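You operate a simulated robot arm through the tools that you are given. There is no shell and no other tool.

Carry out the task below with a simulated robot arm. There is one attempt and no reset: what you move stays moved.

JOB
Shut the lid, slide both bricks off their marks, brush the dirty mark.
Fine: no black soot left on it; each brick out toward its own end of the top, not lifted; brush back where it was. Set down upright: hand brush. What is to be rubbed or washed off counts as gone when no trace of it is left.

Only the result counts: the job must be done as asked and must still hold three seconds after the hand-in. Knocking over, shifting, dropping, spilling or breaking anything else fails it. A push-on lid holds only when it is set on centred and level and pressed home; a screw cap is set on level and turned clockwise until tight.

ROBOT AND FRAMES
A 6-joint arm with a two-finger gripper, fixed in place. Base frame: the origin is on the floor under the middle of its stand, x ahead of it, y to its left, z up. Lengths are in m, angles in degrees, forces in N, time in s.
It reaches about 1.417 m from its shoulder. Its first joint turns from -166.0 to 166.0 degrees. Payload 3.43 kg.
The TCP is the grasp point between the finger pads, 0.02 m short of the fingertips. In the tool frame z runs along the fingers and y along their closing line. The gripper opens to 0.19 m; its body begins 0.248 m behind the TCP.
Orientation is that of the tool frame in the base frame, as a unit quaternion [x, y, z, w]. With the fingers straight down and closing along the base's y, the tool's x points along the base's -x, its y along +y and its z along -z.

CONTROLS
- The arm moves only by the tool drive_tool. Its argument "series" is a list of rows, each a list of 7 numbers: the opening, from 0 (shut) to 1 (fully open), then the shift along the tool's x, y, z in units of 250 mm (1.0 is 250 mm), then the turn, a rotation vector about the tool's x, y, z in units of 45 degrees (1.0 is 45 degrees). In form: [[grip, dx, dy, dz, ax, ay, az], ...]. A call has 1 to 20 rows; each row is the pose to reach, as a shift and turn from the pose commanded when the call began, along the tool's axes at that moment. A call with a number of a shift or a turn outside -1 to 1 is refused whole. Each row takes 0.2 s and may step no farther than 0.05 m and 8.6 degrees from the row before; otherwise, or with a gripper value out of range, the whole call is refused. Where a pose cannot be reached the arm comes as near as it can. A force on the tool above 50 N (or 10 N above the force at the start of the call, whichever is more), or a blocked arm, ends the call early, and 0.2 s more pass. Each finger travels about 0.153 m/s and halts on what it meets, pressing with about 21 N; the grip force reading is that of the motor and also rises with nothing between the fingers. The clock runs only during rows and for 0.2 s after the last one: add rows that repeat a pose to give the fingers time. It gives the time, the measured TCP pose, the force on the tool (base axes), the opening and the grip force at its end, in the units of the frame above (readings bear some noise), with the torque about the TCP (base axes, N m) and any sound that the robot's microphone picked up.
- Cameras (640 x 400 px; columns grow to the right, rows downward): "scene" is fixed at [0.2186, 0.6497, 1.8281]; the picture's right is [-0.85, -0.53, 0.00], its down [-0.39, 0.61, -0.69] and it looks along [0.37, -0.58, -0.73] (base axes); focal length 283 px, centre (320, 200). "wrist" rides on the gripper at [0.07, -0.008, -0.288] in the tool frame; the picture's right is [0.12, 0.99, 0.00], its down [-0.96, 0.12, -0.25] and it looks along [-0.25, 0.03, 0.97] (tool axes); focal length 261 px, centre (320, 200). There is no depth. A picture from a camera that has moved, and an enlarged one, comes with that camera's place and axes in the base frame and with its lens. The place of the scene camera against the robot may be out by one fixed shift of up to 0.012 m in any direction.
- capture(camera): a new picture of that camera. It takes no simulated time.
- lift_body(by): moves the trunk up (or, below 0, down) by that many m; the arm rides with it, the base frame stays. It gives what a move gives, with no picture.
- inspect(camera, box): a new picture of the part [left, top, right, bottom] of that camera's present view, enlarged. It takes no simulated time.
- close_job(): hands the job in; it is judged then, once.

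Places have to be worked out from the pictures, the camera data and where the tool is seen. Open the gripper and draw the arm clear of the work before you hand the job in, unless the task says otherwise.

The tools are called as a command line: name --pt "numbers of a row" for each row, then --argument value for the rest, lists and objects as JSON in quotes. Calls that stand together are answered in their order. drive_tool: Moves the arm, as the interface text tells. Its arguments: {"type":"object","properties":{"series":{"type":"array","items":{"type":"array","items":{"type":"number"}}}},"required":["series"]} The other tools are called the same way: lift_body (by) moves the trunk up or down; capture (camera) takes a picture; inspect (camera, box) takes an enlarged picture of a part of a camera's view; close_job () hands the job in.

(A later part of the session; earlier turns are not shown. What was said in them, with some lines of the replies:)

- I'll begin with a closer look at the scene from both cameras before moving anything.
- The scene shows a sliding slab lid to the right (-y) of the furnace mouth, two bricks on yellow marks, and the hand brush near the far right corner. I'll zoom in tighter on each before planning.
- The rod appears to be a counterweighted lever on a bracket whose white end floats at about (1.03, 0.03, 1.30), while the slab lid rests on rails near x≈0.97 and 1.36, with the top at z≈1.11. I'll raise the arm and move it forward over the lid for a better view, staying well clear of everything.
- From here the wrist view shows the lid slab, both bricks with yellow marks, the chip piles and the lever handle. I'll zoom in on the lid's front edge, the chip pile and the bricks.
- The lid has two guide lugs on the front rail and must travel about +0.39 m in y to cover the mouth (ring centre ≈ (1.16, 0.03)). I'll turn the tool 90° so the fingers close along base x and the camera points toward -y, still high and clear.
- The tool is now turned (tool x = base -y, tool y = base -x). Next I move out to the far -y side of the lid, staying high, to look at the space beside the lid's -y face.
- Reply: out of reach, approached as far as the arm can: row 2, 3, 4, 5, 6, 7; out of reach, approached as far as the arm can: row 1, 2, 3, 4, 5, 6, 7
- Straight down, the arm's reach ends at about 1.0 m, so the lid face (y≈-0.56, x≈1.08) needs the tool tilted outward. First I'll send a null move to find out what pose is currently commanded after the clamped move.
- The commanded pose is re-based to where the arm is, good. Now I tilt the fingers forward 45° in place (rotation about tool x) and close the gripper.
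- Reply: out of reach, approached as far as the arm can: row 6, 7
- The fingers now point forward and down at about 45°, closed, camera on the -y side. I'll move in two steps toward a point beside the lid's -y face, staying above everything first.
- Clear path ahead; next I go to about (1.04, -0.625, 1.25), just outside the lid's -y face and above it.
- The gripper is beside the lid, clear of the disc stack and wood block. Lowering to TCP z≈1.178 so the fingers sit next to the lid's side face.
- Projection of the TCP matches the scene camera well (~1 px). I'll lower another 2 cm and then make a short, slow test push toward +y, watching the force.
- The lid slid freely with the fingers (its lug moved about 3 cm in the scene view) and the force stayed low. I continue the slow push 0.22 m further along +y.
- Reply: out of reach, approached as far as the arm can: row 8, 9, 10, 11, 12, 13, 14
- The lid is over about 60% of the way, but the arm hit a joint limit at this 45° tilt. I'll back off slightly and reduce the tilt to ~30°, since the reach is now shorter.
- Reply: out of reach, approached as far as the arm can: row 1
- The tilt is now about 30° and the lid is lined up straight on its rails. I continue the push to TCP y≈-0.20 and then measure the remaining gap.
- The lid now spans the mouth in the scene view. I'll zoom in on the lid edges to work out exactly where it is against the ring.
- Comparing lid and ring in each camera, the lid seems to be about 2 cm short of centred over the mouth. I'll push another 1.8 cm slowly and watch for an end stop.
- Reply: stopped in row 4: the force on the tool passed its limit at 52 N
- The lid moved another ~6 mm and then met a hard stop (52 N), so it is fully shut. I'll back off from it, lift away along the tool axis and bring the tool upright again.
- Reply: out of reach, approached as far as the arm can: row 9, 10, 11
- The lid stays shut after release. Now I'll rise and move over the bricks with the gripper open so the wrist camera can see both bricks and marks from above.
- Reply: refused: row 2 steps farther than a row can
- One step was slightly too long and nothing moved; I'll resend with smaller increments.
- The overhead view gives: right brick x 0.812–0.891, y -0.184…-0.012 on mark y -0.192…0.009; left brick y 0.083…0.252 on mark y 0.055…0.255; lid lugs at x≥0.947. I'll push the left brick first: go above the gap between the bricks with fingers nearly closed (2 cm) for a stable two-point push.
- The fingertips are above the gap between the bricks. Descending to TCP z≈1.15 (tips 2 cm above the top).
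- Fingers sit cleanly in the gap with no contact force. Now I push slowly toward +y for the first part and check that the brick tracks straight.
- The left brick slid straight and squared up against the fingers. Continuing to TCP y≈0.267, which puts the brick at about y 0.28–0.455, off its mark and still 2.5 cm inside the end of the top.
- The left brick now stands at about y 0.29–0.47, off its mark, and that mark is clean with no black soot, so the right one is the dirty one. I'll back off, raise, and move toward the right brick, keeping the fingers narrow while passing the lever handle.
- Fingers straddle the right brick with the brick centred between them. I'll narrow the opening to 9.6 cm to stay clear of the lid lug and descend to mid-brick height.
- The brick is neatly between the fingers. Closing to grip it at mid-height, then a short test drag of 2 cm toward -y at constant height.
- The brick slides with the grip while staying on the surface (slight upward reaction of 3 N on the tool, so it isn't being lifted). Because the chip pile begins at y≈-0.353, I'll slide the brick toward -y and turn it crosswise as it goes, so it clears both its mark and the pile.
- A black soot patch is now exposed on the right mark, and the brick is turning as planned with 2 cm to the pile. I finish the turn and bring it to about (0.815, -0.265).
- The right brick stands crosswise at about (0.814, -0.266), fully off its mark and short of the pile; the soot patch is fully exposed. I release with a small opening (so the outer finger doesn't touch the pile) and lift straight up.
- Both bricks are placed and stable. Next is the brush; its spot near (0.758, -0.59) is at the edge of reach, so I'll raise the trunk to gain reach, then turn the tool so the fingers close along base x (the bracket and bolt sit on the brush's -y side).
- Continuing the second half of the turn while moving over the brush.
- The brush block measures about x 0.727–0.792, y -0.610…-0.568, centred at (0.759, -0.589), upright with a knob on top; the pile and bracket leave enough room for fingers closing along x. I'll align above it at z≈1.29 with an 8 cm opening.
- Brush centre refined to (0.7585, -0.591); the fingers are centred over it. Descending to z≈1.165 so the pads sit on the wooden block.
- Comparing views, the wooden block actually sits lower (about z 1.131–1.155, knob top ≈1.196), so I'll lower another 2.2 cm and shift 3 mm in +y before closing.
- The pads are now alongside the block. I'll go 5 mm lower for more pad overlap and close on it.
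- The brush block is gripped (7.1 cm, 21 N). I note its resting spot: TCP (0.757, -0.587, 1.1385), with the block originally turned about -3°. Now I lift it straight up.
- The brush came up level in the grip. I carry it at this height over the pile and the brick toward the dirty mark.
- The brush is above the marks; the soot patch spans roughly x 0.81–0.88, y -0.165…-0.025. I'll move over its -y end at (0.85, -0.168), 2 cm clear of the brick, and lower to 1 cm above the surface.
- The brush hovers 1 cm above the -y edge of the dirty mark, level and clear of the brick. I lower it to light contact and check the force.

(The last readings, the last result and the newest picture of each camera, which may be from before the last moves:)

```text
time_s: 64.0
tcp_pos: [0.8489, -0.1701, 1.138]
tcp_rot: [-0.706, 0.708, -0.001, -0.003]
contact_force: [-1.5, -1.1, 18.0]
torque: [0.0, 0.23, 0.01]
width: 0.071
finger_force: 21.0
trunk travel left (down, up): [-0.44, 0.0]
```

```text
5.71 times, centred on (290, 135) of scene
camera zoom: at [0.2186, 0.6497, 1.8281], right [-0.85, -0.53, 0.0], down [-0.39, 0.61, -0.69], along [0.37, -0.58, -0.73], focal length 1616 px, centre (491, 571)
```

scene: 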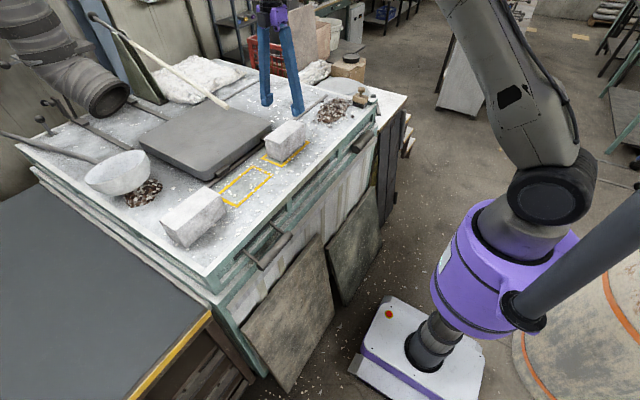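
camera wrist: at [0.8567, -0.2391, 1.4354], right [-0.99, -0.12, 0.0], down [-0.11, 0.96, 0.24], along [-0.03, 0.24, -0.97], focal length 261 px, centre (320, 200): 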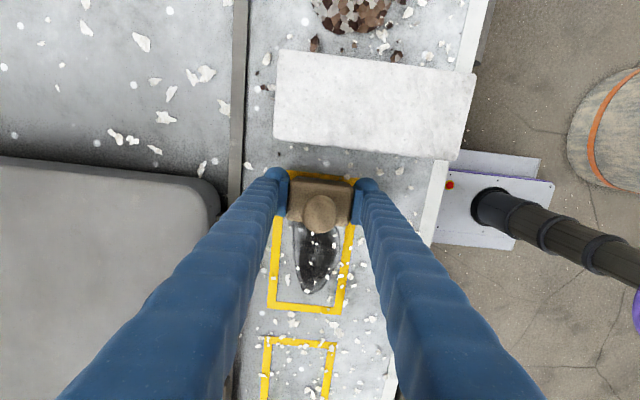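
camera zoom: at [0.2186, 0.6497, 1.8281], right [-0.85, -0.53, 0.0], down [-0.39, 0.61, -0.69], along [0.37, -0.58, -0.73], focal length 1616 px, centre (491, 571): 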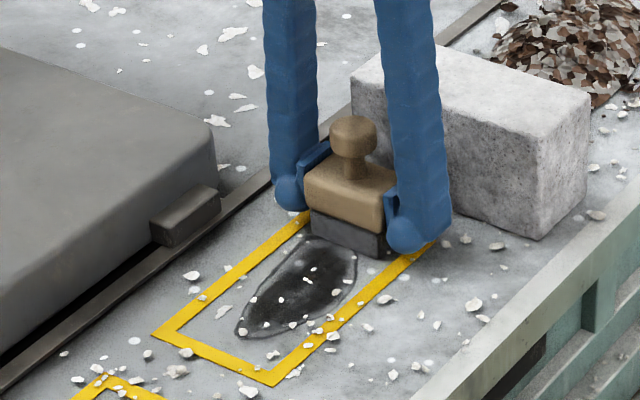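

Contact made with 18 N, a bit firm. I ease up 1 mm and make the first slow back-and-forth stroke along the mark.

drive_tool --pt "0.25 0 0 -0.004 0 0 0" --pt "0.25 -0.08 0 -0.004 0 0 0" --pt "0.25 -0.16 0 -0.004 0 0 0" --pt "0.25 -0.24 0 -0.004 0 0 0" --pt "0.25 -0.32 0 -0.004 0 0 0" --pt "0.25 -0.4 0 -0.004 0 0 0" --pt "0.25 -0.48 0 -0.004 0 0 0" --pt "0.25 -0.56 0 -0.004 0 0 0" --pt "0.25 -0.64 0 -0.004 0 0 0" --pt "0.25 -0.64 0 -0.004 0 0 0"

capture --camera "wrist"

inspect --camera "scene" --box '[240, 100, 340, 180]'

```text
time_s: 66.2
tcp_pos: [0.8472, -0.0091, 1.1374]
tcp_rot: [-0.706, 0.708, 0.0, -0.003]
contact_force: [-0.2, -2.2, 14.2]
torque: [0.23, -0.08, -0.06]
width: 0.0712
finger_force: 21.0
trunk travel left (down, up): [-0.44, 0.0]
```

```text
taken
camera wrist: at [0.8565, -0.079, 1.425], right [-0.99, -0.12, 0.0], down [-0.11, 0.96, 0.24], along [-0.03, 0.24, -0.97], focal length 261 px, centre (320, 200)
```

wrist: 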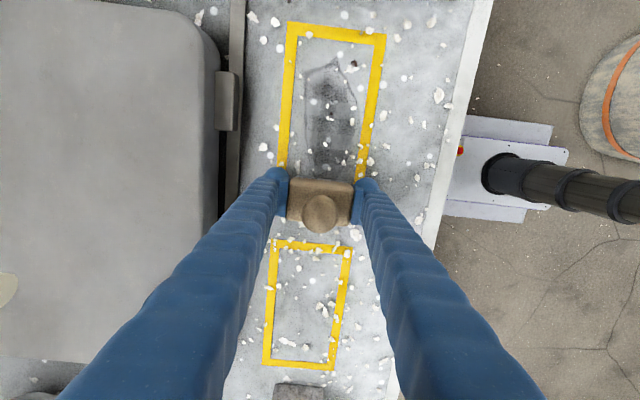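

```text
5.00 times, centred on (290, 140) of scene
camera zoom: at [0.2186, 0.6497, 1.8281], right [-0.85, -0.53, 0.0], down [-0.39, 0.61, -0.69], along [0.37, -0.58, -0.73], focal length 1414 px, centre (470, 500)
```

zoom: 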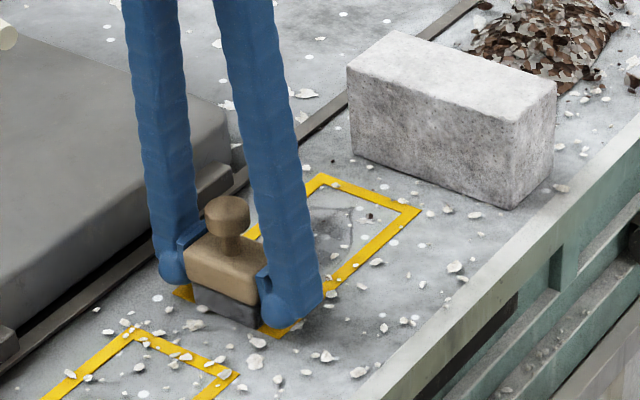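

The soot is fading under the brush, so it works; more strokes are needed. I go back and forth again, with the return lane shifted slightly toward the near side.

drive_tool --pt "0.25 0.1 0 0 0 0 0" --pt "0.25 0.2 0 0 0 0 0" --pt "0.25 0.3 0 0 0 0 0" --pt "0.25 0.4 0 0 0 0 0" --pt "0.25 0.5 0 0 0 0 0" --pt "0.25 0.6 0 0 0 0 0" --pt "0.25 0.65 0 0 0 0 0" --pt "0.25 0.65 0.05 0 0 0 0" --pt "0.25 0.56 0.06 0 0 0 0" --pt "0.25 0.46 0.06 0 0 0 0" --pt "0.25 0.36 0.06 0 0 0 0" --pt "0.25 0.26 0.06 0 0 0 0" --pt "0.25 0.16 0.06 0 0 0 0" --pt "0.25 0.06 0.06 0 0 0 0" --pt "0.25 0.0 0.06 0 0 0 0"

capture --camera "wrist"

inspect --camera "scene" --box '[240, 100, 340, 180]'

```text
time_s: 69.3
tcp_pos: [0.8328, -0.0084, 1.137]
tcp_rot: [-0.706, 0.708, 0.0, -0.003]
contact_force: [0.1, -0.6, -0.6]
torque: [-0.02, -0.01, 0.02]
width: 0.0714
finger_force: 21.1
trunk travel left (down, up): [-0.44, 0.0]
```

```text
taken
camera wrist: at [0.8419, -0.0779, 1.425], right [-0.99, -0.11, 0.01], down [-0.11, 0.96, 0.24], along [-0.03, 0.24, -0.97], focal length 261 px, centre (320, 200)
```

wrist: 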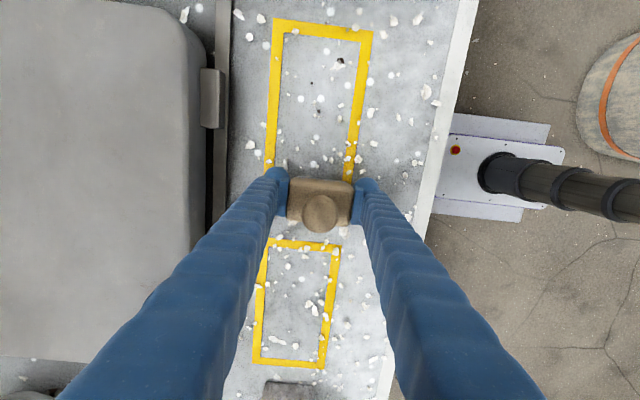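

```text
5.00 times, centred on (290, 140) of scene
camera zoom: at [0.2186, 0.6497, 1.8281], right [-0.85, -0.53, 0.0], down [-0.39, 0.61, -0.69], along [0.37, -0.58, -0.73], focal length 1414 px, centre (470, 500)
```

zoom: 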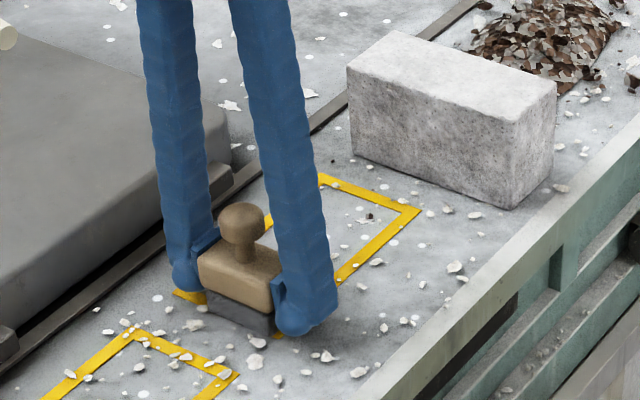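

The patch looks nearly gone, though the contact force has dropped to zero. Zooming in to check for any remaining trace.

inspect --camera "wrist" --box '[250, 10, 390, 110]'

inspect --camera "wrist" --box '[250, 90, 390, 190]'

inspect --camera "scene" --box '[280, 125, 330, 165]'

```text
4.00 times, centred on (320, 60) of wrist
camera zoom: at [0.8419, -0.0779, 1.425], right [-0.99, -0.11, 0.01], down [-0.11, 0.96, 0.24], along [-0.03, 0.24, -0.97], focal length 1043 px, centre (320, 760)
```

zoom: 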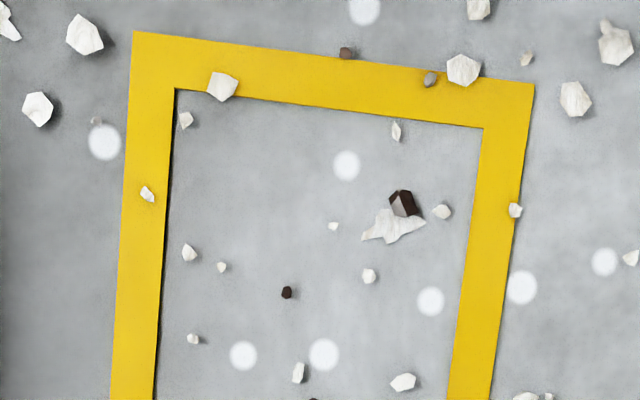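

```text
4.00 times, centred on (320, 140) of wrist
camera zoom: at [0.8419, -0.0779, 1.425], right [-0.99, -0.11, 0.01], down [-0.11, 0.96, 0.24], along [-0.03, 0.24, -0.97], focal length 1043 px, centre (320, 440)
```

zoom: 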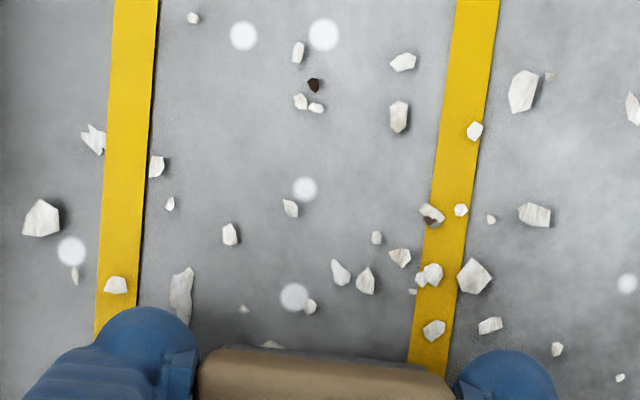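

```text
10.00 times, centred on (305, 145) of scene
camera zoom: at [0.2186, 0.6497, 1.8281], right [-0.85, -0.53, 0.0], down [-0.39, 0.61, -0.69], along [0.37, -0.58, -0.73], focal length 2828 px, centre (470, 750)
```

zoom: 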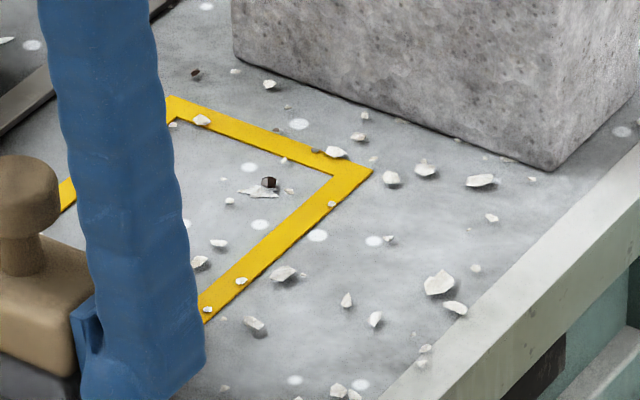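

The visible part of the mark is clean; only loose chips remain. I'll lift the brush 6 cm and shift it aside to check the spot beneath it as well.

drive_tool --pt "0.25 0 0 -0.06 0 0 0" --pt "0.25 0 0 -0.16 0 0 0" --pt "0.25 -0.1 0 -0.24 0 0 0" --pt "0.25 -0.26 0 -0.24 0 0 0" --pt "0.25 -0.4 0 -0.24 0 0 0" --pt "0.25 -0.4 0 -0.24 0 0 0"

capture --camera "wrist"

inspect --camera "wrist" --box '[240, 10, 400, 130]'

inspect --camera "scene" --box '[250, 110, 330, 180]'

```text
time_s: 70.8
tcp_pos: [0.8361, 0.0916, 1.1956]
tcp_rot: [-0.705, 0.709, 0.0, -0.002]
contact_force: [-0.5, 0.7, -1.8]
torque: [0.0, 0.01, -0.02]
width: 0.0715
finger_force: 20.9
trunk travel left (down, up): [-0.44, 0.0]
```

```text
taken
camera wrist: at [0.8438, 0.0221, 1.4835], right [-0.99, -0.12, 0.0], down [-0.11, 0.96, 0.24], along [-0.03, 0.24, -0.97], focal length 261 px, centre (320, 200)
```

wrist: 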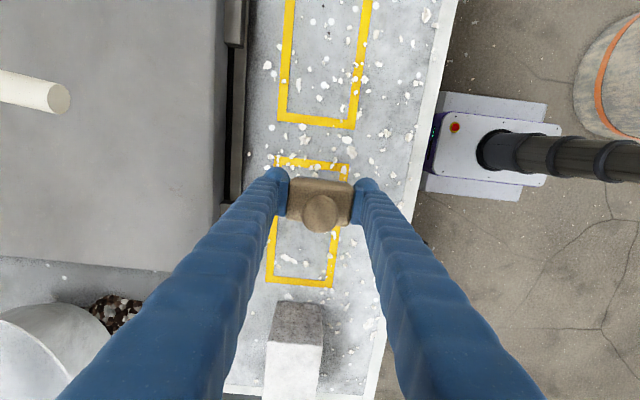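

```text
3.33 times, centred on (320, 70) of wrist
camera zoom: at [0.8438, 0.0221, 1.4835], right [-0.99, -0.12, 0.0], down [-0.11, 0.96, 0.24], along [-0.03, 0.24, -0.97], focal length 869 px, centre (320, 633)
```

zoom: 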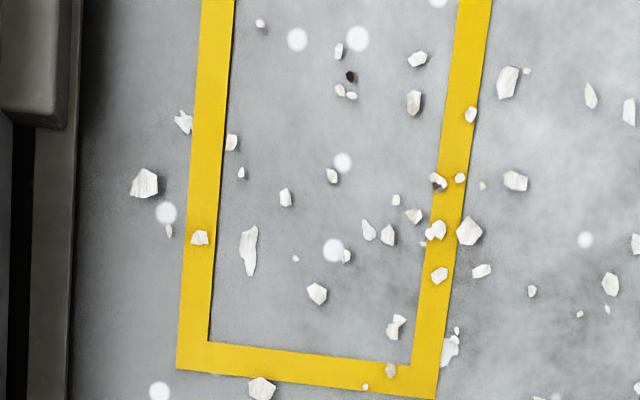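

```text
5.71 times, centred on (290, 145) of scene
camera zoom: at [0.2186, 0.6497, 1.8281], right [-0.85, -0.53, 0.0], down [-0.39, 0.61, -0.69], along [0.37, -0.58, -0.73], focal length 1616 px, centre (491, 514)
```

zoom: 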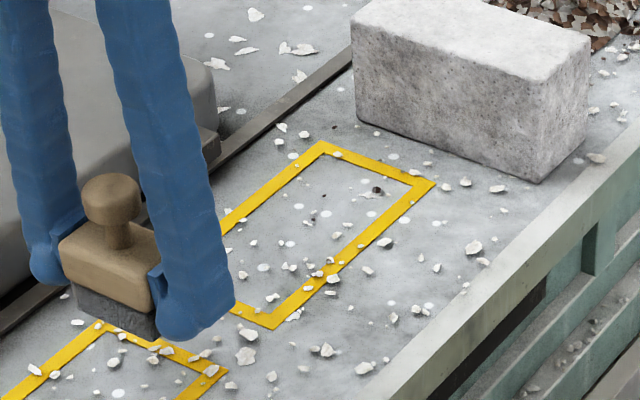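

The whole mark looks clean from both cameras. For certainty I'll make one more full pass over it, slightly toward the far side, with light contact.

drive_tool --pt "0.25 0.12 -0.03 0 0 0 0" --pt "0.25 0.26 -0.06 0.02 0 0 0" --pt "0.25 0.386 -0.08 0.1 0 0 0" --pt "0.25 0.386 -0.08 0.18 0 0 0" --pt "0.25 0.386 -0.08 0.225 0 0 0" --pt "0.25 0.386 -0.08 0.236 0 0 0" --pt "0.25 0.386 -0.08 0.242 0 0 0" --pt "0.25 0.386 -0.08 0.242 0 0 0"

```text
time_s: 72.5
tcp_pos: [0.8549, -0.0041, 1.1378]
tcp_rot: [-0.706, 0.708, 0.0, -0.002]
contact_force: [1.2, -0.3, 6.0]
torque: [0.03, 0.21, 0.03]
width: 0.0711
finger_force: 21.0
trunk travel left (down, up): [-0.44, 0.0]
```

Contact is back at 6 N. Running the extra strokes: out along x≈0.855, back along x≈0.83.

drive_tool --pt "0.25 0.1 0 0.002 0 0 0" --pt "0.25 0.2 0 0.003 0 0 0" --pt "0.25 0.3 0 0.003 0 0 0" --pt "0.25 0.4 0 0.003 0 0 0" --pt "0.25 0.5 0 0.003 0 0 0" --pt "0.25 0.6 0 0.003 0 0 0" --pt "0.25 0.67 0 0.003 0 0 0" --pt "0.25 0.67 0.05 0.003 0 0 0" --pt "0.25 0.67 0.1 0.003 0 0 0" --pt "0.25 0.6 0.1 0.003 0 0 0" --pt "0.25 0.5 0.1 0.003 0 0 0" --pt "0.25 0.4 0.1 0.003 0 0 0" --pt "0.25 0.3 0.1 0.003 0 0 0" --pt "0.25 0.2 0.1 0.003 0 0 0" --pt "0.25 0.1 0.1 0.003 0 0 0" --pt "0.25 0.0 0.1 0.003 0 0 0" --pt "0.25 0.0 0.05 0.003 0 0 0"

capture --camera "wrist"

inspect --camera "scene" --box '[230, 100, 340, 180]'

```text
time_s: 76.2
tcp_pos: [0.8407, -0.0049, 1.1363]
tcp_rot: [-0.706, 0.708, 0.001, -0.002]
contact_force: [-1.3, -2.5, 6.2]
torque: [0.02, 0.02, -0.05]
width: 0.0709
finger_force: 20.9
trunk travel left (down, up): [-0.44, 0.0]
```

```text
taken
camera wrist: at [0.8495, -0.0744, 1.4247], right [-0.99, -0.11, 0.0], down [-0.11, 0.96, 0.24], along [-0.03, 0.24, -0.97], focal length 261 px, centre (320, 200)
```

wrist: 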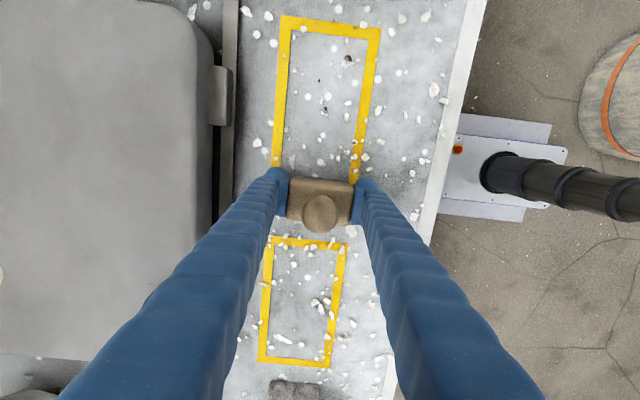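

```text
5.00 times, centred on (285, 140) of scene
camera zoom: at [0.2186, 0.6497, 1.8281], right [-0.85, -0.53, 0.0], down [-0.39, 0.61, -0.69], along [0.37, -0.58, -0.73], focal length 1414 px, centre (495, 500)
```

zoom: 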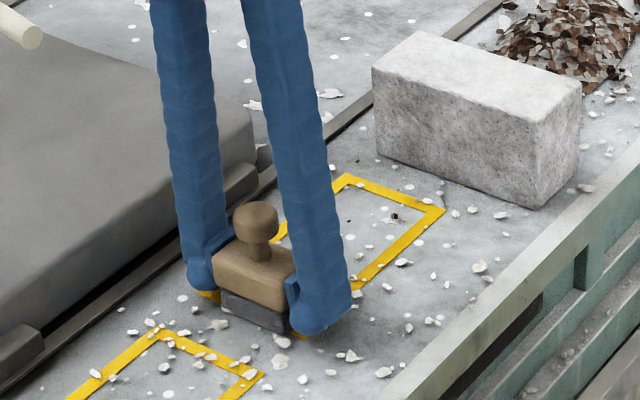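

Still fully clean. Now I return the brush: lift exactly 0.15 m and carry it back along the same path.

drive_tool --pt "0.25 0 0 -0.05 0 0 0" --pt "0.25 0 0 -0.15 0 0 0" --pt "0.25 0 0 -0.28 0 0 0" --pt "0.25 0 0 -0.44 0 0 0" --pt "0.25 0 0 -0.6 0 0 0" --pt "0.25 0.1 0.02 -0.6 0 0 0" --pt "0.25 0.26 0.05 -0.6 0 0 0" --pt "0.25 0.42 0.08 -0.6 0 0 0" --pt "0.25 0.58 0.1 -0.6 0 0 0" --pt "0.25 0.72 0.12 -0.6 0 0 0" --pt "0.25 0.8 0.12 -0.6 0 0 0" --pt "0.25 0.8 0.12 -0.6 0 0 0"

drive_tool --pt "0.25 0.1 0.02 0 0 0 0" --pt "0.25 0.26 0.05 0 0 0 0" --pt "0.25 0.42 0.08 0 0 0 0" --pt "0.25 0.58 0.1 0 0 0 0" --pt "0.25 0.72 0.12 0 0 0 0" --pt "0.25 0.8 0.12 0 0 0 0" --pt "0.25 0.8 0.12 0 0 0 0"

inspect --camera "scene" --box '[220, 60, 380, 200]'

```text
time_s: 78.8
tcp_pos: [0.8122, -0.203, 1.2878]
tcp_rot: [-0.705, 0.709, -0.001, -0.002]
contact_force: [-0.4, 0.0, -0.5]
torque: [0.02, -0.04, -0.02]
width: 0.0714
finger_force: 21.0
trunk travel left (down, up): [-0.44, 0.0]
```

```text
time_s: 80.3
tcp_pos: [0.78, -0.4038, 1.2895]
tcp_rot: [-0.706, 0.709, 0.0, -0.002]
contact_force: [-0.1, 0.1, -1.2]
torque: [0.0, -0.05, -0.03]
width: 0.0709
finger_force: 21.2
trunk travel left (down, up): [-0.44, 0.0]
```

```text
2.86 times, centred on (300, 130) of scene
camera zoom: at [0.2186, 0.6497, 1.8281], right [-0.85, -0.53, 0.0], down [-0.39, 0.61, -0.69], along [0.37, -0.58, -0.73], focal length 808 px, centre (377, 400)
```

zoom: 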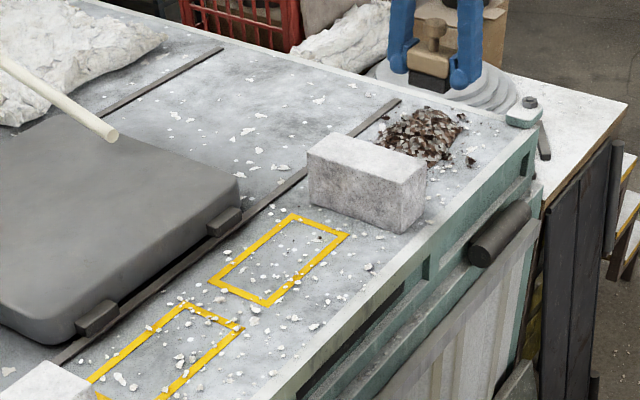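

The mark is clean in the scene view with the brush gone from it. Continuing to above the brush's home spot and adding the small 4° turn it originally had.

drive_tool --pt "0.25 0.1 0.015 0 0 0 0" --pt "0.25 0.26 0.035 0 0 0 0" --pt "0.25 0.42 0.055 0 0 0 0.03" --pt "0.25 0.58 0.075 0 0 0 0.06" --pt "0.25 0.68 0.091 0 0 0 0.089" --pt "0.25 0.733 0.091 0 0 0 0.089" --pt "0.25 0.733 0.091 0 0 0 0.089" --pt "0.25 0.733 0.091 0 0 0 0.089"

capture --camera "wrist"

```text
time_s: 82.2
tcp_pos: [0.7567, -0.5873, 1.2885]
tcp_rot: [-0.68, 0.733, 0.0, -0.002]
contact_force: [-0.6, 0.0, -1.9]
torque: [-0.03, 0.0, 0.02]
width: 0.0712
finger_force: 21.0
trunk travel left (down, up): [-0.44, 0.0]
```

```text
taken
camera wrist: at [0.7618, -0.6576, 1.576], right [-1.0, -0.05, 0.0], down [-0.04, 0.97, 0.24], along [-0.02, 0.24, -0.97], focal length 261 px, centre (320, 200)
```

wrist: 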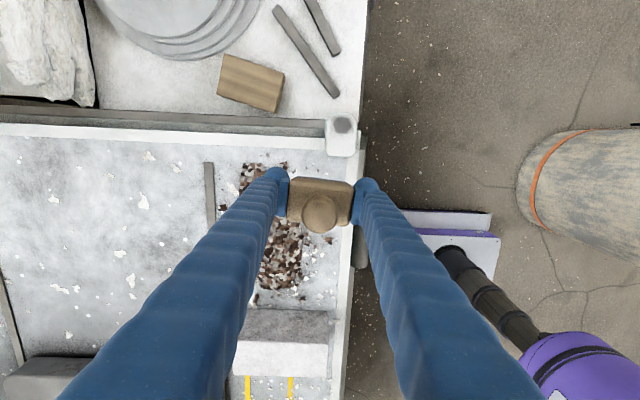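

The brush is back over its spot with its original slight turn. Lowering to about 1 cm above the surface first.

drive_tool --pt "0.25 0 0 0.12 0 0 0" --pt "0.25 0 0 0.24 0 0 0" --pt "0.25 0 0 0.36 0 0 0" --pt "0.25 0 0 0.46 0 0 0" --pt "0.25 0 0 0.53 0 0 0" --pt "0.25 0 0 0.56 0 0 0" --pt "0.25 0 0 0.56 0 0 0"

inspect --camera "wrist" --box '[230, 120, 410, 280]'

inspect --camera "scene" --box '[330, 70, 390, 120]'

```text
time_s: 83.8
tcp_pos: [0.757, -0.5882, 1.1484]
tcp_rot: [-0.681, 0.732, 0.0, -0.003]
contact_force: [1.1, 0.3, -1.5]
torque: [-0.03, 0.0, -0.01]
width: 0.0713
finger_force: 20.8
trunk travel left (down, up): [-0.44, 0.0]
```

```text
2.50 times, centred on (320, 200) of wrist
camera zoom: at [0.76, -0.6582, 1.4362], right [-1.0, -0.05, 0.0], down [-0.04, 0.97, 0.24], along [-0.02, 0.24, -0.97], focal length 652 px, centre (320, 200)
```

zoom: 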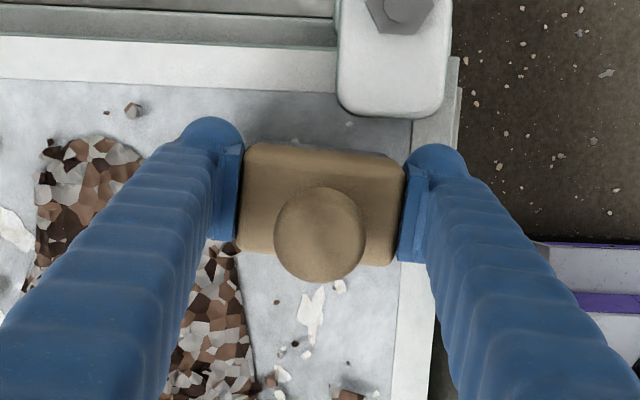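

```text
8.00 times, centred on (360, 95) of scene
camera zoom: at [0.2186, 0.6497, 1.8281], right [-0.85, -0.53, 0.0], down [-0.39, 0.61, -0.69], along [0.37, -0.58, -0.73], focal length 2262 px, centre (0, 1040)
```

zoom: 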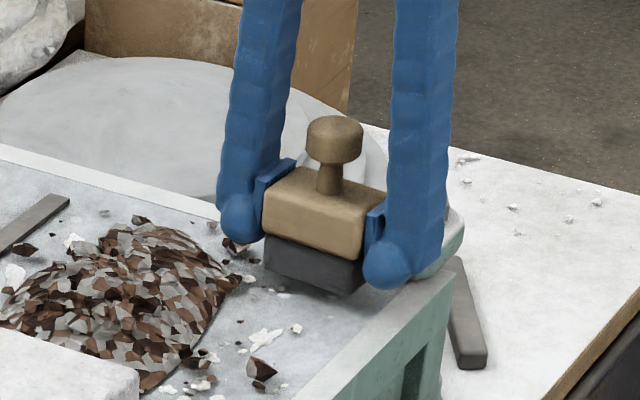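

Comparing with the first picture, the brush would land about 3 mm too far in -y, so I correct that and lower to touch-down, watching the force.

drive_tool --pt "0.25 -0.012 0 0 0 0 0" --pt "0.25 -0.012 0 0.015 0 0 0" --pt "0.25 -0.012 0 0.028 0 0 0" --pt "0.25 -0.012 0 0.036 0 0 0" --pt "0.25 -0.012 0 0.039 0 0 0" --pt "0.25 -0.012 0 0.039 0 0 0"

inspect --camera "scene" --box '[330, 70, 390, 120]'

inspect --camera "wrist" --box '[230, 120, 410, 280]'

```text
time_s: 85.2
tcp_pos: [0.7558, -0.5853, 1.1374]
tcp_rot: [-0.681, 0.732, 0.0, -0.003]
contact_force: [-0.8, 0.0, -0.9]
torque: [0.01, -0.04, -0.02]
width: 0.0711
finger_force: 21.6
trunk travel left (down, up): [-0.44, 0.0]
```

```text
8.00 times, centred on (360, 95) of scene
camera zoom: at [0.2186, 0.6497, 1.8281], right [-0.85, -0.53, 0.0], down [-0.39, 0.61, -0.69], along [0.37, -0.58, -0.73], focal length 2262 px, centre (0, 1040)
```

zoom: 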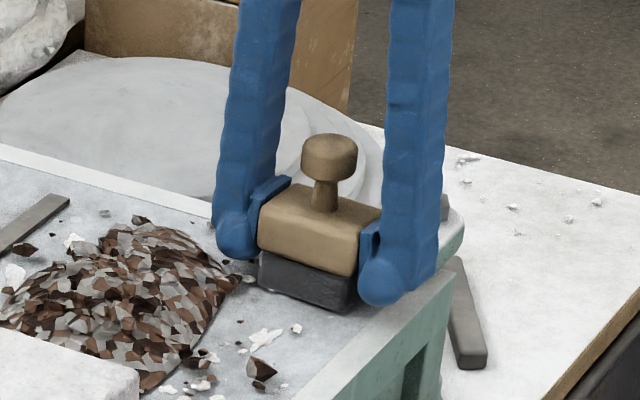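

```text
2.50 times, centred on (320, 200) of wrist
camera zoom: at [0.7608, -0.6549, 1.4264], right [-1.0, -0.05, 0.0], down [-0.04, 0.97, 0.24], along [-0.02, 0.24, -0.97], focal length 652 px, centre (320, 200)
```

zoom: 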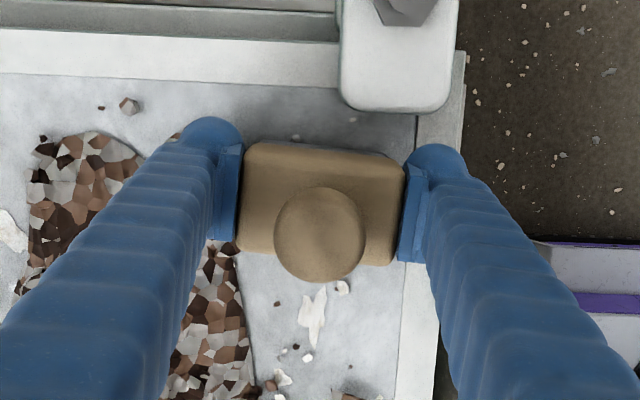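

The brush image now coincides with its original position. The force shows it's not quite touching, so I lower another 1 mm.

drive_tool --pt "0.25 0 0 0.002 0 0 0" --pt "0.25 0 0 0.004 0 0 0" --pt "0.25 0 0 0.004 0 0 0"

```text
time_s: 86.0
tcp_pos: [0.7563, -0.5847, 1.136]
tcp_rot: [-0.681, 0.732, 0.0, -0.003]
contact_force: [-0.5, 0.4, -1.4]
torque: [-0.02, -0.03, -0.01]
width: 0.0711
finger_force: 21.0
trunk travel left (down, up): [-0.44, 0.0]
```

Still no contact; lowering in further half-millimetre steps.

drive_tool --pt "0.25 0 0 0.003 0 0 0" --pt "0.25 0 0 0.006 0 0 0" --pt "0.25 0 0 0.006 0 0 0"

```text
time_s: 86.8
tcp_pos: [0.7566, -0.5846, 1.1364]
tcp_rot: [-0.681, 0.733, -0.001, -0.003]
contact_force: [0.2, 2.5, 10.6]
torque: [0.19, 0.2, -0.03]
width: 0.0712
finger_force: 20.8
trunk travel left (down, up): [-0.44, 0.0]
```

Contact at 10 N – the brush stands on the surface. I ease up half a millimetre and open the fingers gently.

drive_tool --pt "0.25 0 0 -0.002 0 0 0" --pt "0.4 0 0 -0.002 0 0 0" --pt "0.43 0 0 -0.002 0 0 0" --pt "0.43 0 0 -0.002 0 0 0"

inspect --camera "scene" --box '[330, 70, 390, 120]'

inspect --camera "wrist" --box '[230, 120, 410, 280]'

```text
time_s: 87.8
tcp_pos: [0.7575, -0.5847, 1.1363]
tcp_rot: [-0.681, 0.732, -0.001, -0.003]
contact_force: [0.1, 1.2, -0.2]
torque: [0.01, -0.01, -0.04]
width: 0.0817
finger_force: 0.0
trunk travel left (down, up): [-0.44, 0.0]
```

```text
8.00 times, centred on (360, 95) of scene
camera zoom: at [0.2186, 0.6497, 1.8281], right [-0.85, -0.53, 0.0], down [-0.39, 0.61, -0.69], along [0.37, -0.58, -0.73], focal length 2262 px, centre (0, 1040)
```

zoom: 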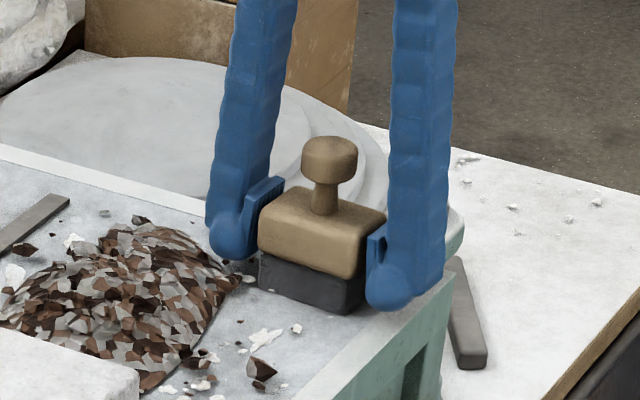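

```text
2.50 times, centred on (320, 200) of wrist
camera zoom: at [0.7606, -0.6553, 1.4238], right [-1.0, -0.05, 0.0], down [-0.04, 0.97, 0.24], along [-0.02, 0.24, -0.97], focal length 652 px, centre (320, 200)
```

zoom: 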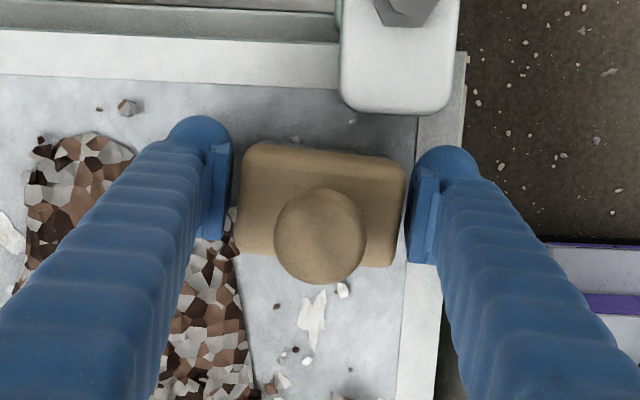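

The brush stands upright within about 2 mm of its original picture position. I lift straight up and clear.

drive_tool --pt "0.43 0 0 -0.04 0 0 0" --pt "0.43 0 0 -0.12 0 0 0" --pt "0.43 0 0 -0.24 0 0 0" --pt "0.43 0 0 -0.4 0 0 0" --pt "0.43 0 0 -0.56 0 0 0" --pt "0.5 0 0 -0.7 0 0 0" --pt "0.6 0 0.05 -0.8 0 0 0" --pt "0.7 0 0.1 -0.88 0 0 0" --pt "0.7 0 0.1 -0.88 0 0 0"

inspect --camera "scene" --box '[330, 70, 390, 120]'

capture --camera "wrist"

```text
time_s: 89.8
tcp_pos: [0.7332, -0.5831, 1.3566]
tcp_rot: [-0.68, 0.733, 0.0, -0.002]
contact_force: [-0.2, -0.7, 0.0]
torque: [0.02, 0.05, -0.02]
width: 0.133
finger_force: 0.1
trunk travel left (down, up): [-0.44, 0.0]
```

```text
8.00 times, centred on (360, 95) of scene
camera zoom: at [0.2186, 0.6497, 1.8281], right [-0.85, -0.53, 0.0], down [-0.39, 0.61, -0.69], along [0.37, -0.58, -0.73], focal length 2262 px, centre (0, 1040)
```

zoom: 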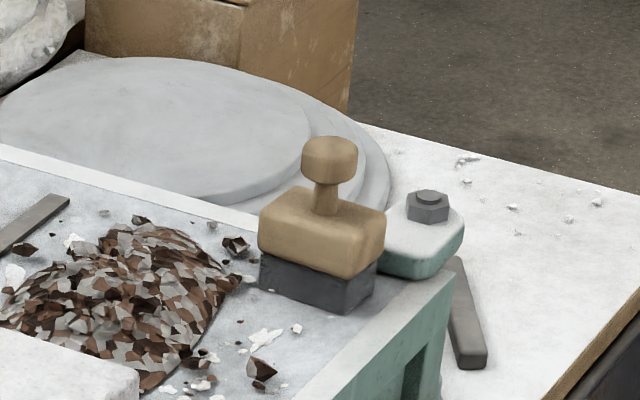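

```text
taken
camera wrist: at [0.7367, -0.6533, 1.6442], right [-1.0, -0.05, 0.0], down [-0.04, 0.97, 0.24], along [-0.02, 0.24, -0.97], focal length 261 px, centre (320, 200)
```

wrist: 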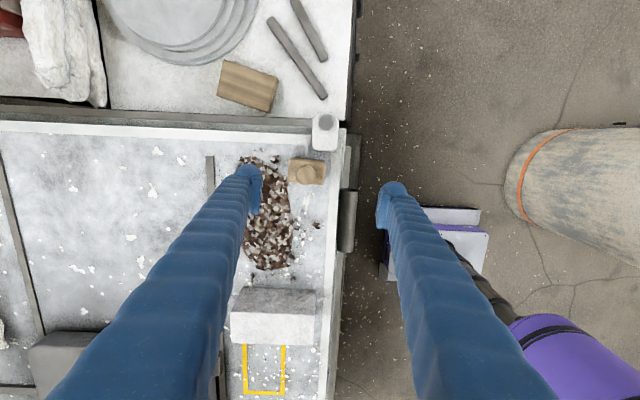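

The brush matches its original picture. Now I retreat the arm toward the robot and up, then do a final check of the whole top.

drive_tool --pt "0.8 -0.08 0.1 -0.1 0 0 0" --pt "1 -0.2 0.2 -0.2 0 0 0" --pt "1 -0.34 0.3 -0.26 0 0 0" --pt "1 -0.48 0.4 -0.3 0 0 0" --pt "1 -0.62 0.5 -0.3 0 0 0" --pt "1 -0.76 0.56 -0.3 0 0 0" --pt "1 -0.9 0.58 -0.3 0 0 0" --pt "1 -1.0 0.58 -0.3 0 0 0" --pt "1 -1.0 0.58 -0.3 0 0 0"

capture --camera "scene"

inspect --camera "scene" --box '[140, 70, 360, 240]'

inspect --camera "scene" --box '[255, 115, 325, 165]'

capture --camera "wrist"

```text
time_s: 91.8
tcp_pos: [0.6074, -0.3228, 1.4314]
tcp_rot: [-0.681, 0.732, -0.001, -0.003]
contact_force: [0.9, 0.4, -0.2]
torque: [0.05, 0.01, 0.01]
width: 0.1899
finger_force: 0.0
trunk travel left (down, up): [-0.44, 0.0]
```

```text
taken
```

scene: 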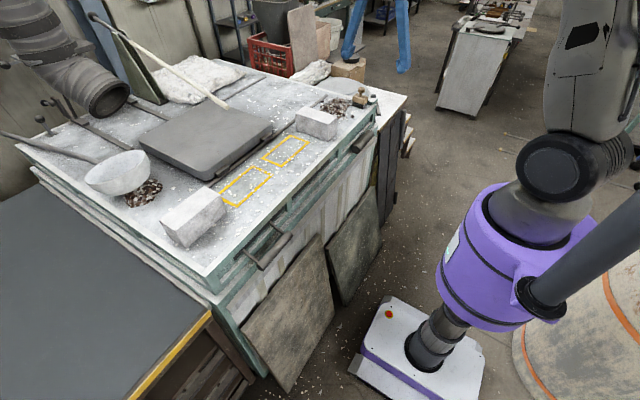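

```text
2.35 times, centred on (250, 155) of scene
camera zoom: at [0.2186, 0.6497, 1.8281], right [-0.85, -0.53, 0.0], down [-0.39, 0.61, -0.69], along [0.37, -0.58, -0.73], focal length 665 px, centre (485, 306)
```

zoom: 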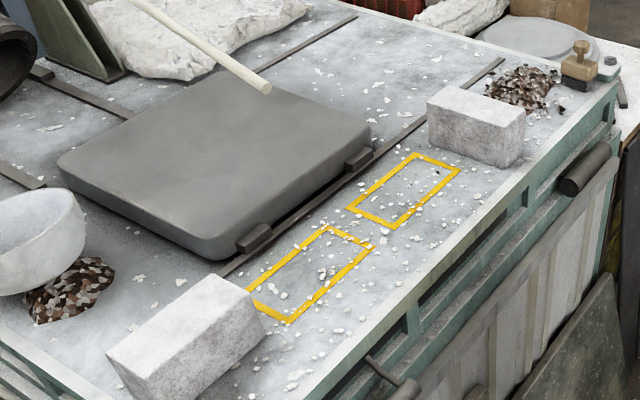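

```text
8.00 times, centred on (290, 140) of scene
camera zoom: at [0.2186, 0.6497, 1.8281], right [-0.85, -0.53, 0.0], down [-0.39, 0.61, -0.69], along [0.37, -0.58, -0.73], focal length 2262 px, centre (560, 680)
```

zoom: 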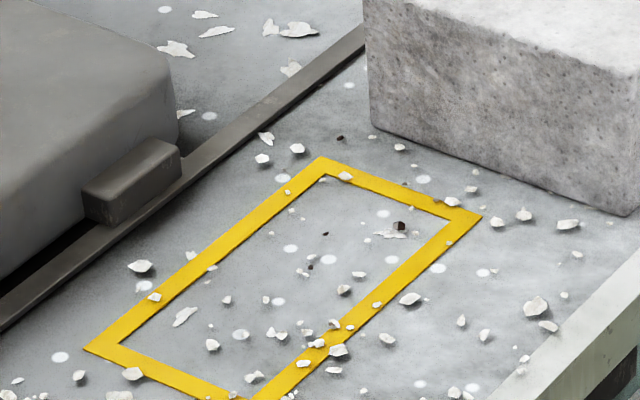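

```text
taken
camera wrist: at [0.6113, -0.3928, 1.7196], right [-1.0, -0.05, 0.0], down [-0.04, 0.97, 0.24], along [-0.01, 0.24, -0.97], focal length 261 px, centre (320, 200)
```

wrist: 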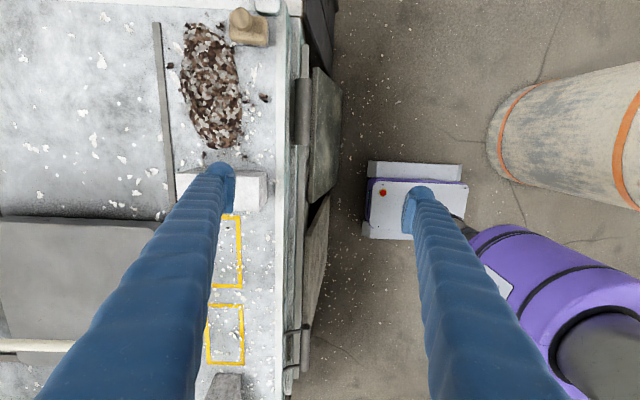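

Everything looks right: lid shut, both marks bare and clean, brush home. The right brick's centre is only ~17 cm from its mark's centre though, so I'll nudge it about 2.7 cm further toward its end (still ~2 cm short of the pile) to be clearly off. First, back over the mark with nearly closed fingers.

drive_tool --pt "0.8 -0.1 -0.11 0 0 0 0" --pt "0.6 -0.2 -0.22 0 0 0 -0.03" --pt "0.4 -0.3 -0.33 0 0 0 -0.06" --pt "0.2 -0.4 -0.45 0.02 0 0 -0.089" --pt "0.105 -0.5 -0.57 0.1 0 0 -0.089" --pt "0.105 -0.6 -0.68 0.2 0 0 -0.089" --pt "0.105 -0.689 -0.784 0.32 0 0 -0.089" --pt "0.105 -0.689 -0.784 0.44 0 0 -0.089" --pt "0.105 -0.689 -0.784 0.44 0 0 -0.089"

capture --camera "wrist"

inspect --camera "scene" --box '[220, 60, 360, 180]'

```text
time_s: 93.8
tcp_pos: [0.8151, -0.1649, 1.3183]
tcp_rot: [-0.706, 0.708, 0.0, -0.004]
contact_force: [1.2, -0.4, 0.1]
torque: [-0.02, 0.04, 0.0]
width: 0.0198
finger_force: 0.1
trunk travel left (down, up): [-0.44, 0.0]
```

```text
taken
camera wrist: at [0.8231, -0.2346, 1.6068], right [-0.99, -0.12, 0.0], down [-0.11, 0.96, 0.24], along [-0.03, 0.24, -0.97], focal length 261 px, centre (320, 200)
```

wrist: 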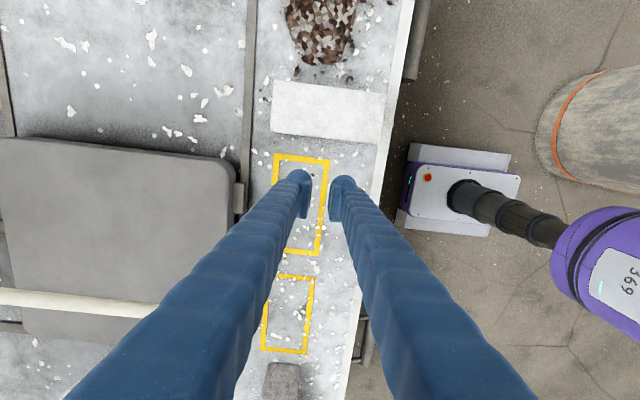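

```text
3.33 times, centred on (290, 120) of scene
camera zoom: at [0.2186, 0.6497, 1.8281], right [-0.85, -0.53, 0.0], down [-0.39, 0.61, -0.69], along [0.37, -0.58, -0.73], focal length 942 px, centre (420, 467)
```

zoom: 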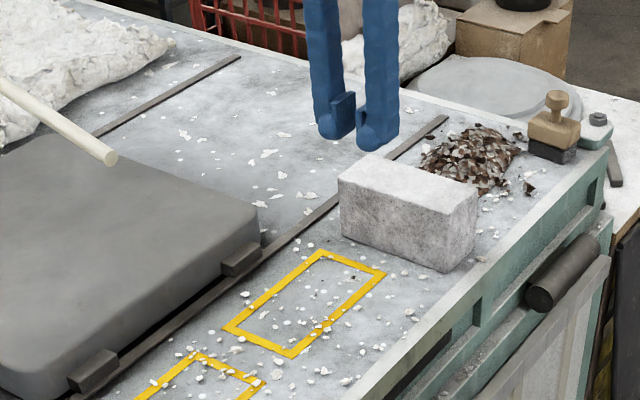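

Gap from brick to pile is about 4.5 cm, so a 2.5 cm push is safe. Lowering behind the brick's +y face and pushing slowly.

drive_tool --pt "0.105 0 0 0.15 0 0 0" --pt "0.105 0 0 0.3 0 0 0" --pt "0.105 0 0 0.45 0 0 0" --pt "0.105 0 0 0.58 0 0 0" --pt "0.105 0 0 0.67 0 0 0" --pt "0.105 0.06 0 0.67 0 0 0" --pt "0.105 0.12 0 0.67 0 0 0" --pt "0.105 0.16 0 0.67 0 0 0" --pt "0.105 0.2 0 0.67 0 0 0" --pt "0.105 0.23 0 0.67 0 0 0" --pt "0.105 0.24 0 0.67 0 0 0"

capture --camera "wrist"

inspect --camera "scene" --box '[220, 60, 360, 180]'

```text
time_s: 96.2
tcp_pos: [0.8141, -0.2252, 1.1524]
tcp_rot: [-0.706, 0.708, 0.0, -0.002]
contact_force: [0.6, 4.4, 1.6]
torque: [0.0, -0.03, -0.02]
width: 0.02
finger_force: 0.0
trunk travel left (down, up): [-0.44, 0.0]
```

```text
taken
camera wrist: at [0.8227, -0.295, 1.4403], right [-0.99, -0.12, 0.0], down [-0.11, 0.96, 0.24], along [-0.03, 0.24, -0.97], focal length 261 px, centre (320, 200)
```

wrist: 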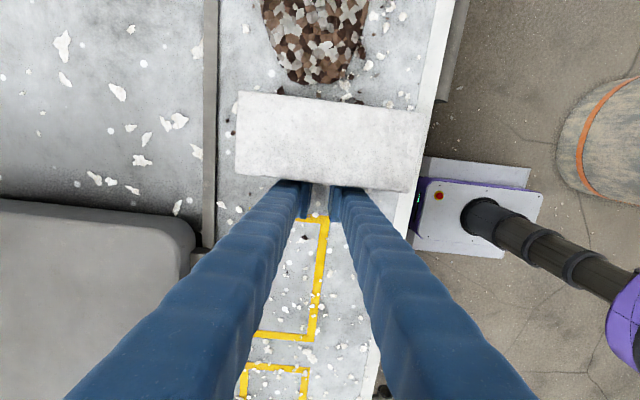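

```text
3.33 times, centred on (290, 120) of scene
camera zoom: at [0.2186, 0.6497, 1.8281], right [-0.85, -0.53, 0.0], down [-0.39, 0.61, -0.69], along [0.37, -0.58, -0.73], focal length 942 px, centre (420, 467)
```

zoom: 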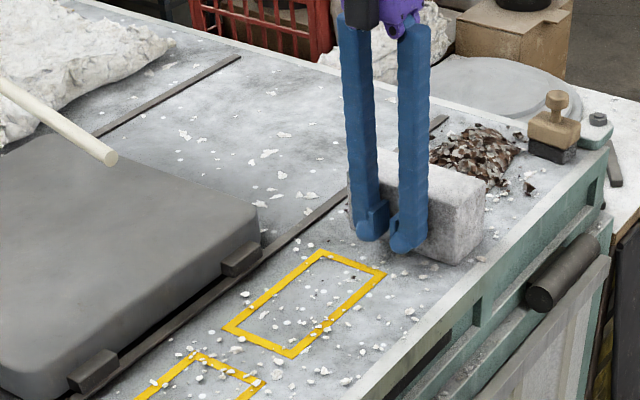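

The brick now stands at y ≈ -0.325…-0.248, square and still ~2.5 cm short of the pile. Backing off, rising and retracting the arm clear with the gripper open.

drive_tool --pt "0.105 -0.08 0 0 0 0 0" --pt "0.105 -0.12 0 -0.14 0 0 0" --pt "0.105 -0.12 0 -0.3 0 0 0" --pt "0.105 -0.12 0 -0.48 0 0 0" --pt "0.105 -0.12 0 -0.66 0 0 0" --pt "0.2 -0.12 0.04 -0.84 0 0 0" --pt "0.4 -0.12 0.16 -0.98 0 0 0" --pt "0.6 -0.12 0.34 -1.0 0 0 0" --pt "0.8 -0.12 0.52 -1.0 0 0 0" --pt "1 -0.12 0.7 -1.0 0 0 0" --pt "1 -0.12 0.88 -1.0 0 0 0" --pt "1 -0.12 0.88 -1.0 0 0 0"

capture --camera "scene"

inspect --camera "scene" --box '[140, 70, 360, 240]'

inspect --camera "scene" --box '[290, 80, 390, 150]'

capture --camera "wrist"

```text
time_s: 98.8
tcp_pos: [0.5988, -0.1951, 1.401]
tcp_rot: [-0.706, 0.708, 0.001, -0.004]
contact_force: [0.9, -0.2, -1.3]
torque: [0.0, 0.16, -0.01]
width: 0.1902
finger_force: 0.0
trunk travel left (down, up): [-0.44, 0.0]
```

```text
taken
```

scene: 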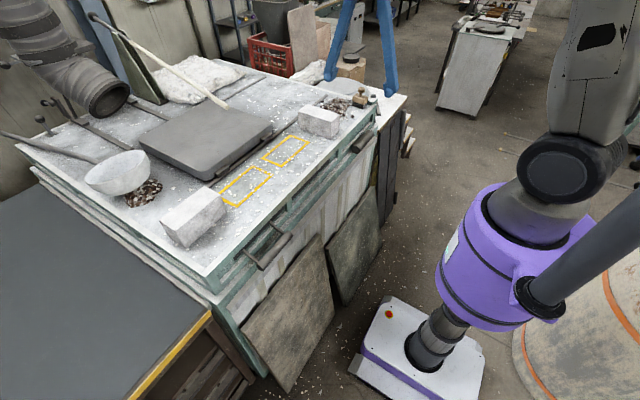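

```text
2.35 times, centred on (250, 155) of scene
camera zoom: at [0.2186, 0.6497, 1.8281], right [-0.85, -0.53, 0.0], down [-0.39, 0.61, -0.69], along [0.37, -0.58, -0.73], focal length 665 px, centre (485, 306)
```

zoom: 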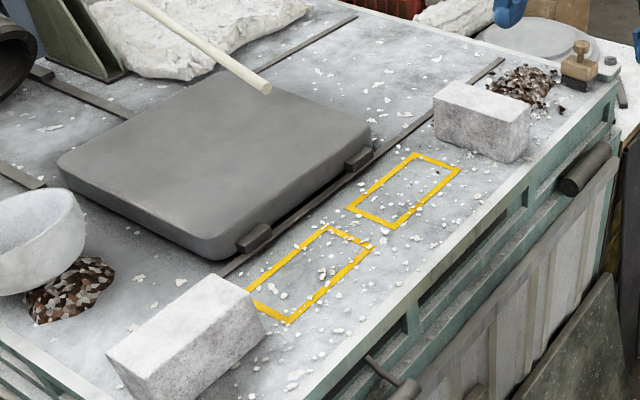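

```text
5.71 times, centred on (340, 115) of scene
camera zoom: at [0.2186, 0.6497, 1.8281], right [-0.85, -0.53, 0.0], down [-0.39, 0.61, -0.69], along [0.37, -0.58, -0.73], focal length 1616 px, centre (206, 686)
```

zoom: 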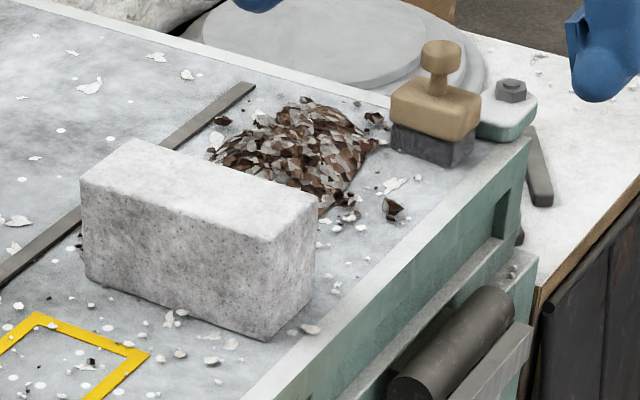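

```text
taken
camera wrist: at [0.6075, -0.2657, 1.6895], right [-0.99, -0.12, 0.01], down [-0.11, 0.96, 0.24], along [-0.03, 0.24, -0.97], focal length 261 px, centre (320, 200)
```

wrist: 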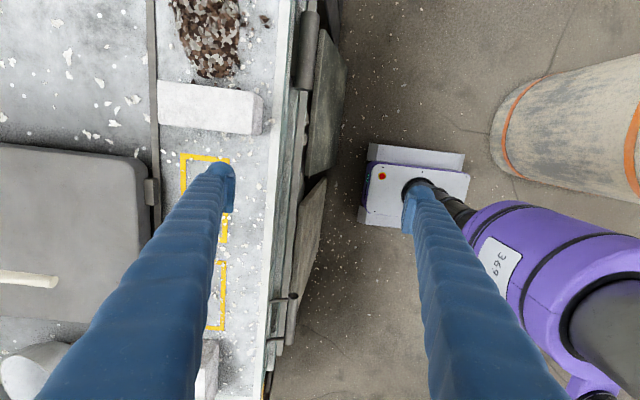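

The lid is shut against its stop and both marks are bare, with no soot left on the dirty one. The left brick is out toward +y and the right brick toward -y. The brush stands upright where it was, and the arm is clear with the gripper open, so I'm handing the job in.

close_job

```text
The job is handed in.
```

The job is done and handed in. I don't have the judge's result, so this is what the final pictures and force readings showed:

- **Lid:** I pushed it along its rails over the furnace mouth until it hit a hard stop (52 N). It stayed put after I let go.
- **Left brick:** I pushed it about 21 cm toward the +y end. It is fully off its mark, about 1.5 cm inside the edge of the top.
- **Right brick:** I dragged it in the gripper along the surface, then pushed it a little further, about 19 cm in all toward the -y end. It now sits crosswise: going straight, it would have run into the chip pile before clearing its mark. It is about 2.5 cm short of the pile.
- **Dirty mark:** The black soot was under the right brick. I brushed it in four passes, and neither camera shows any trace left.
- **Brush:** It is back upright within about 3 mm of where it started, with its original slight turn (about 4°).

I had no direct reading of the bricks' height. I held the gripper at constant height while dragging the right brick, so it should not have lifted. Nothing else was shifted or knocked over in the pictures, and the arm is clear with the gripper open.
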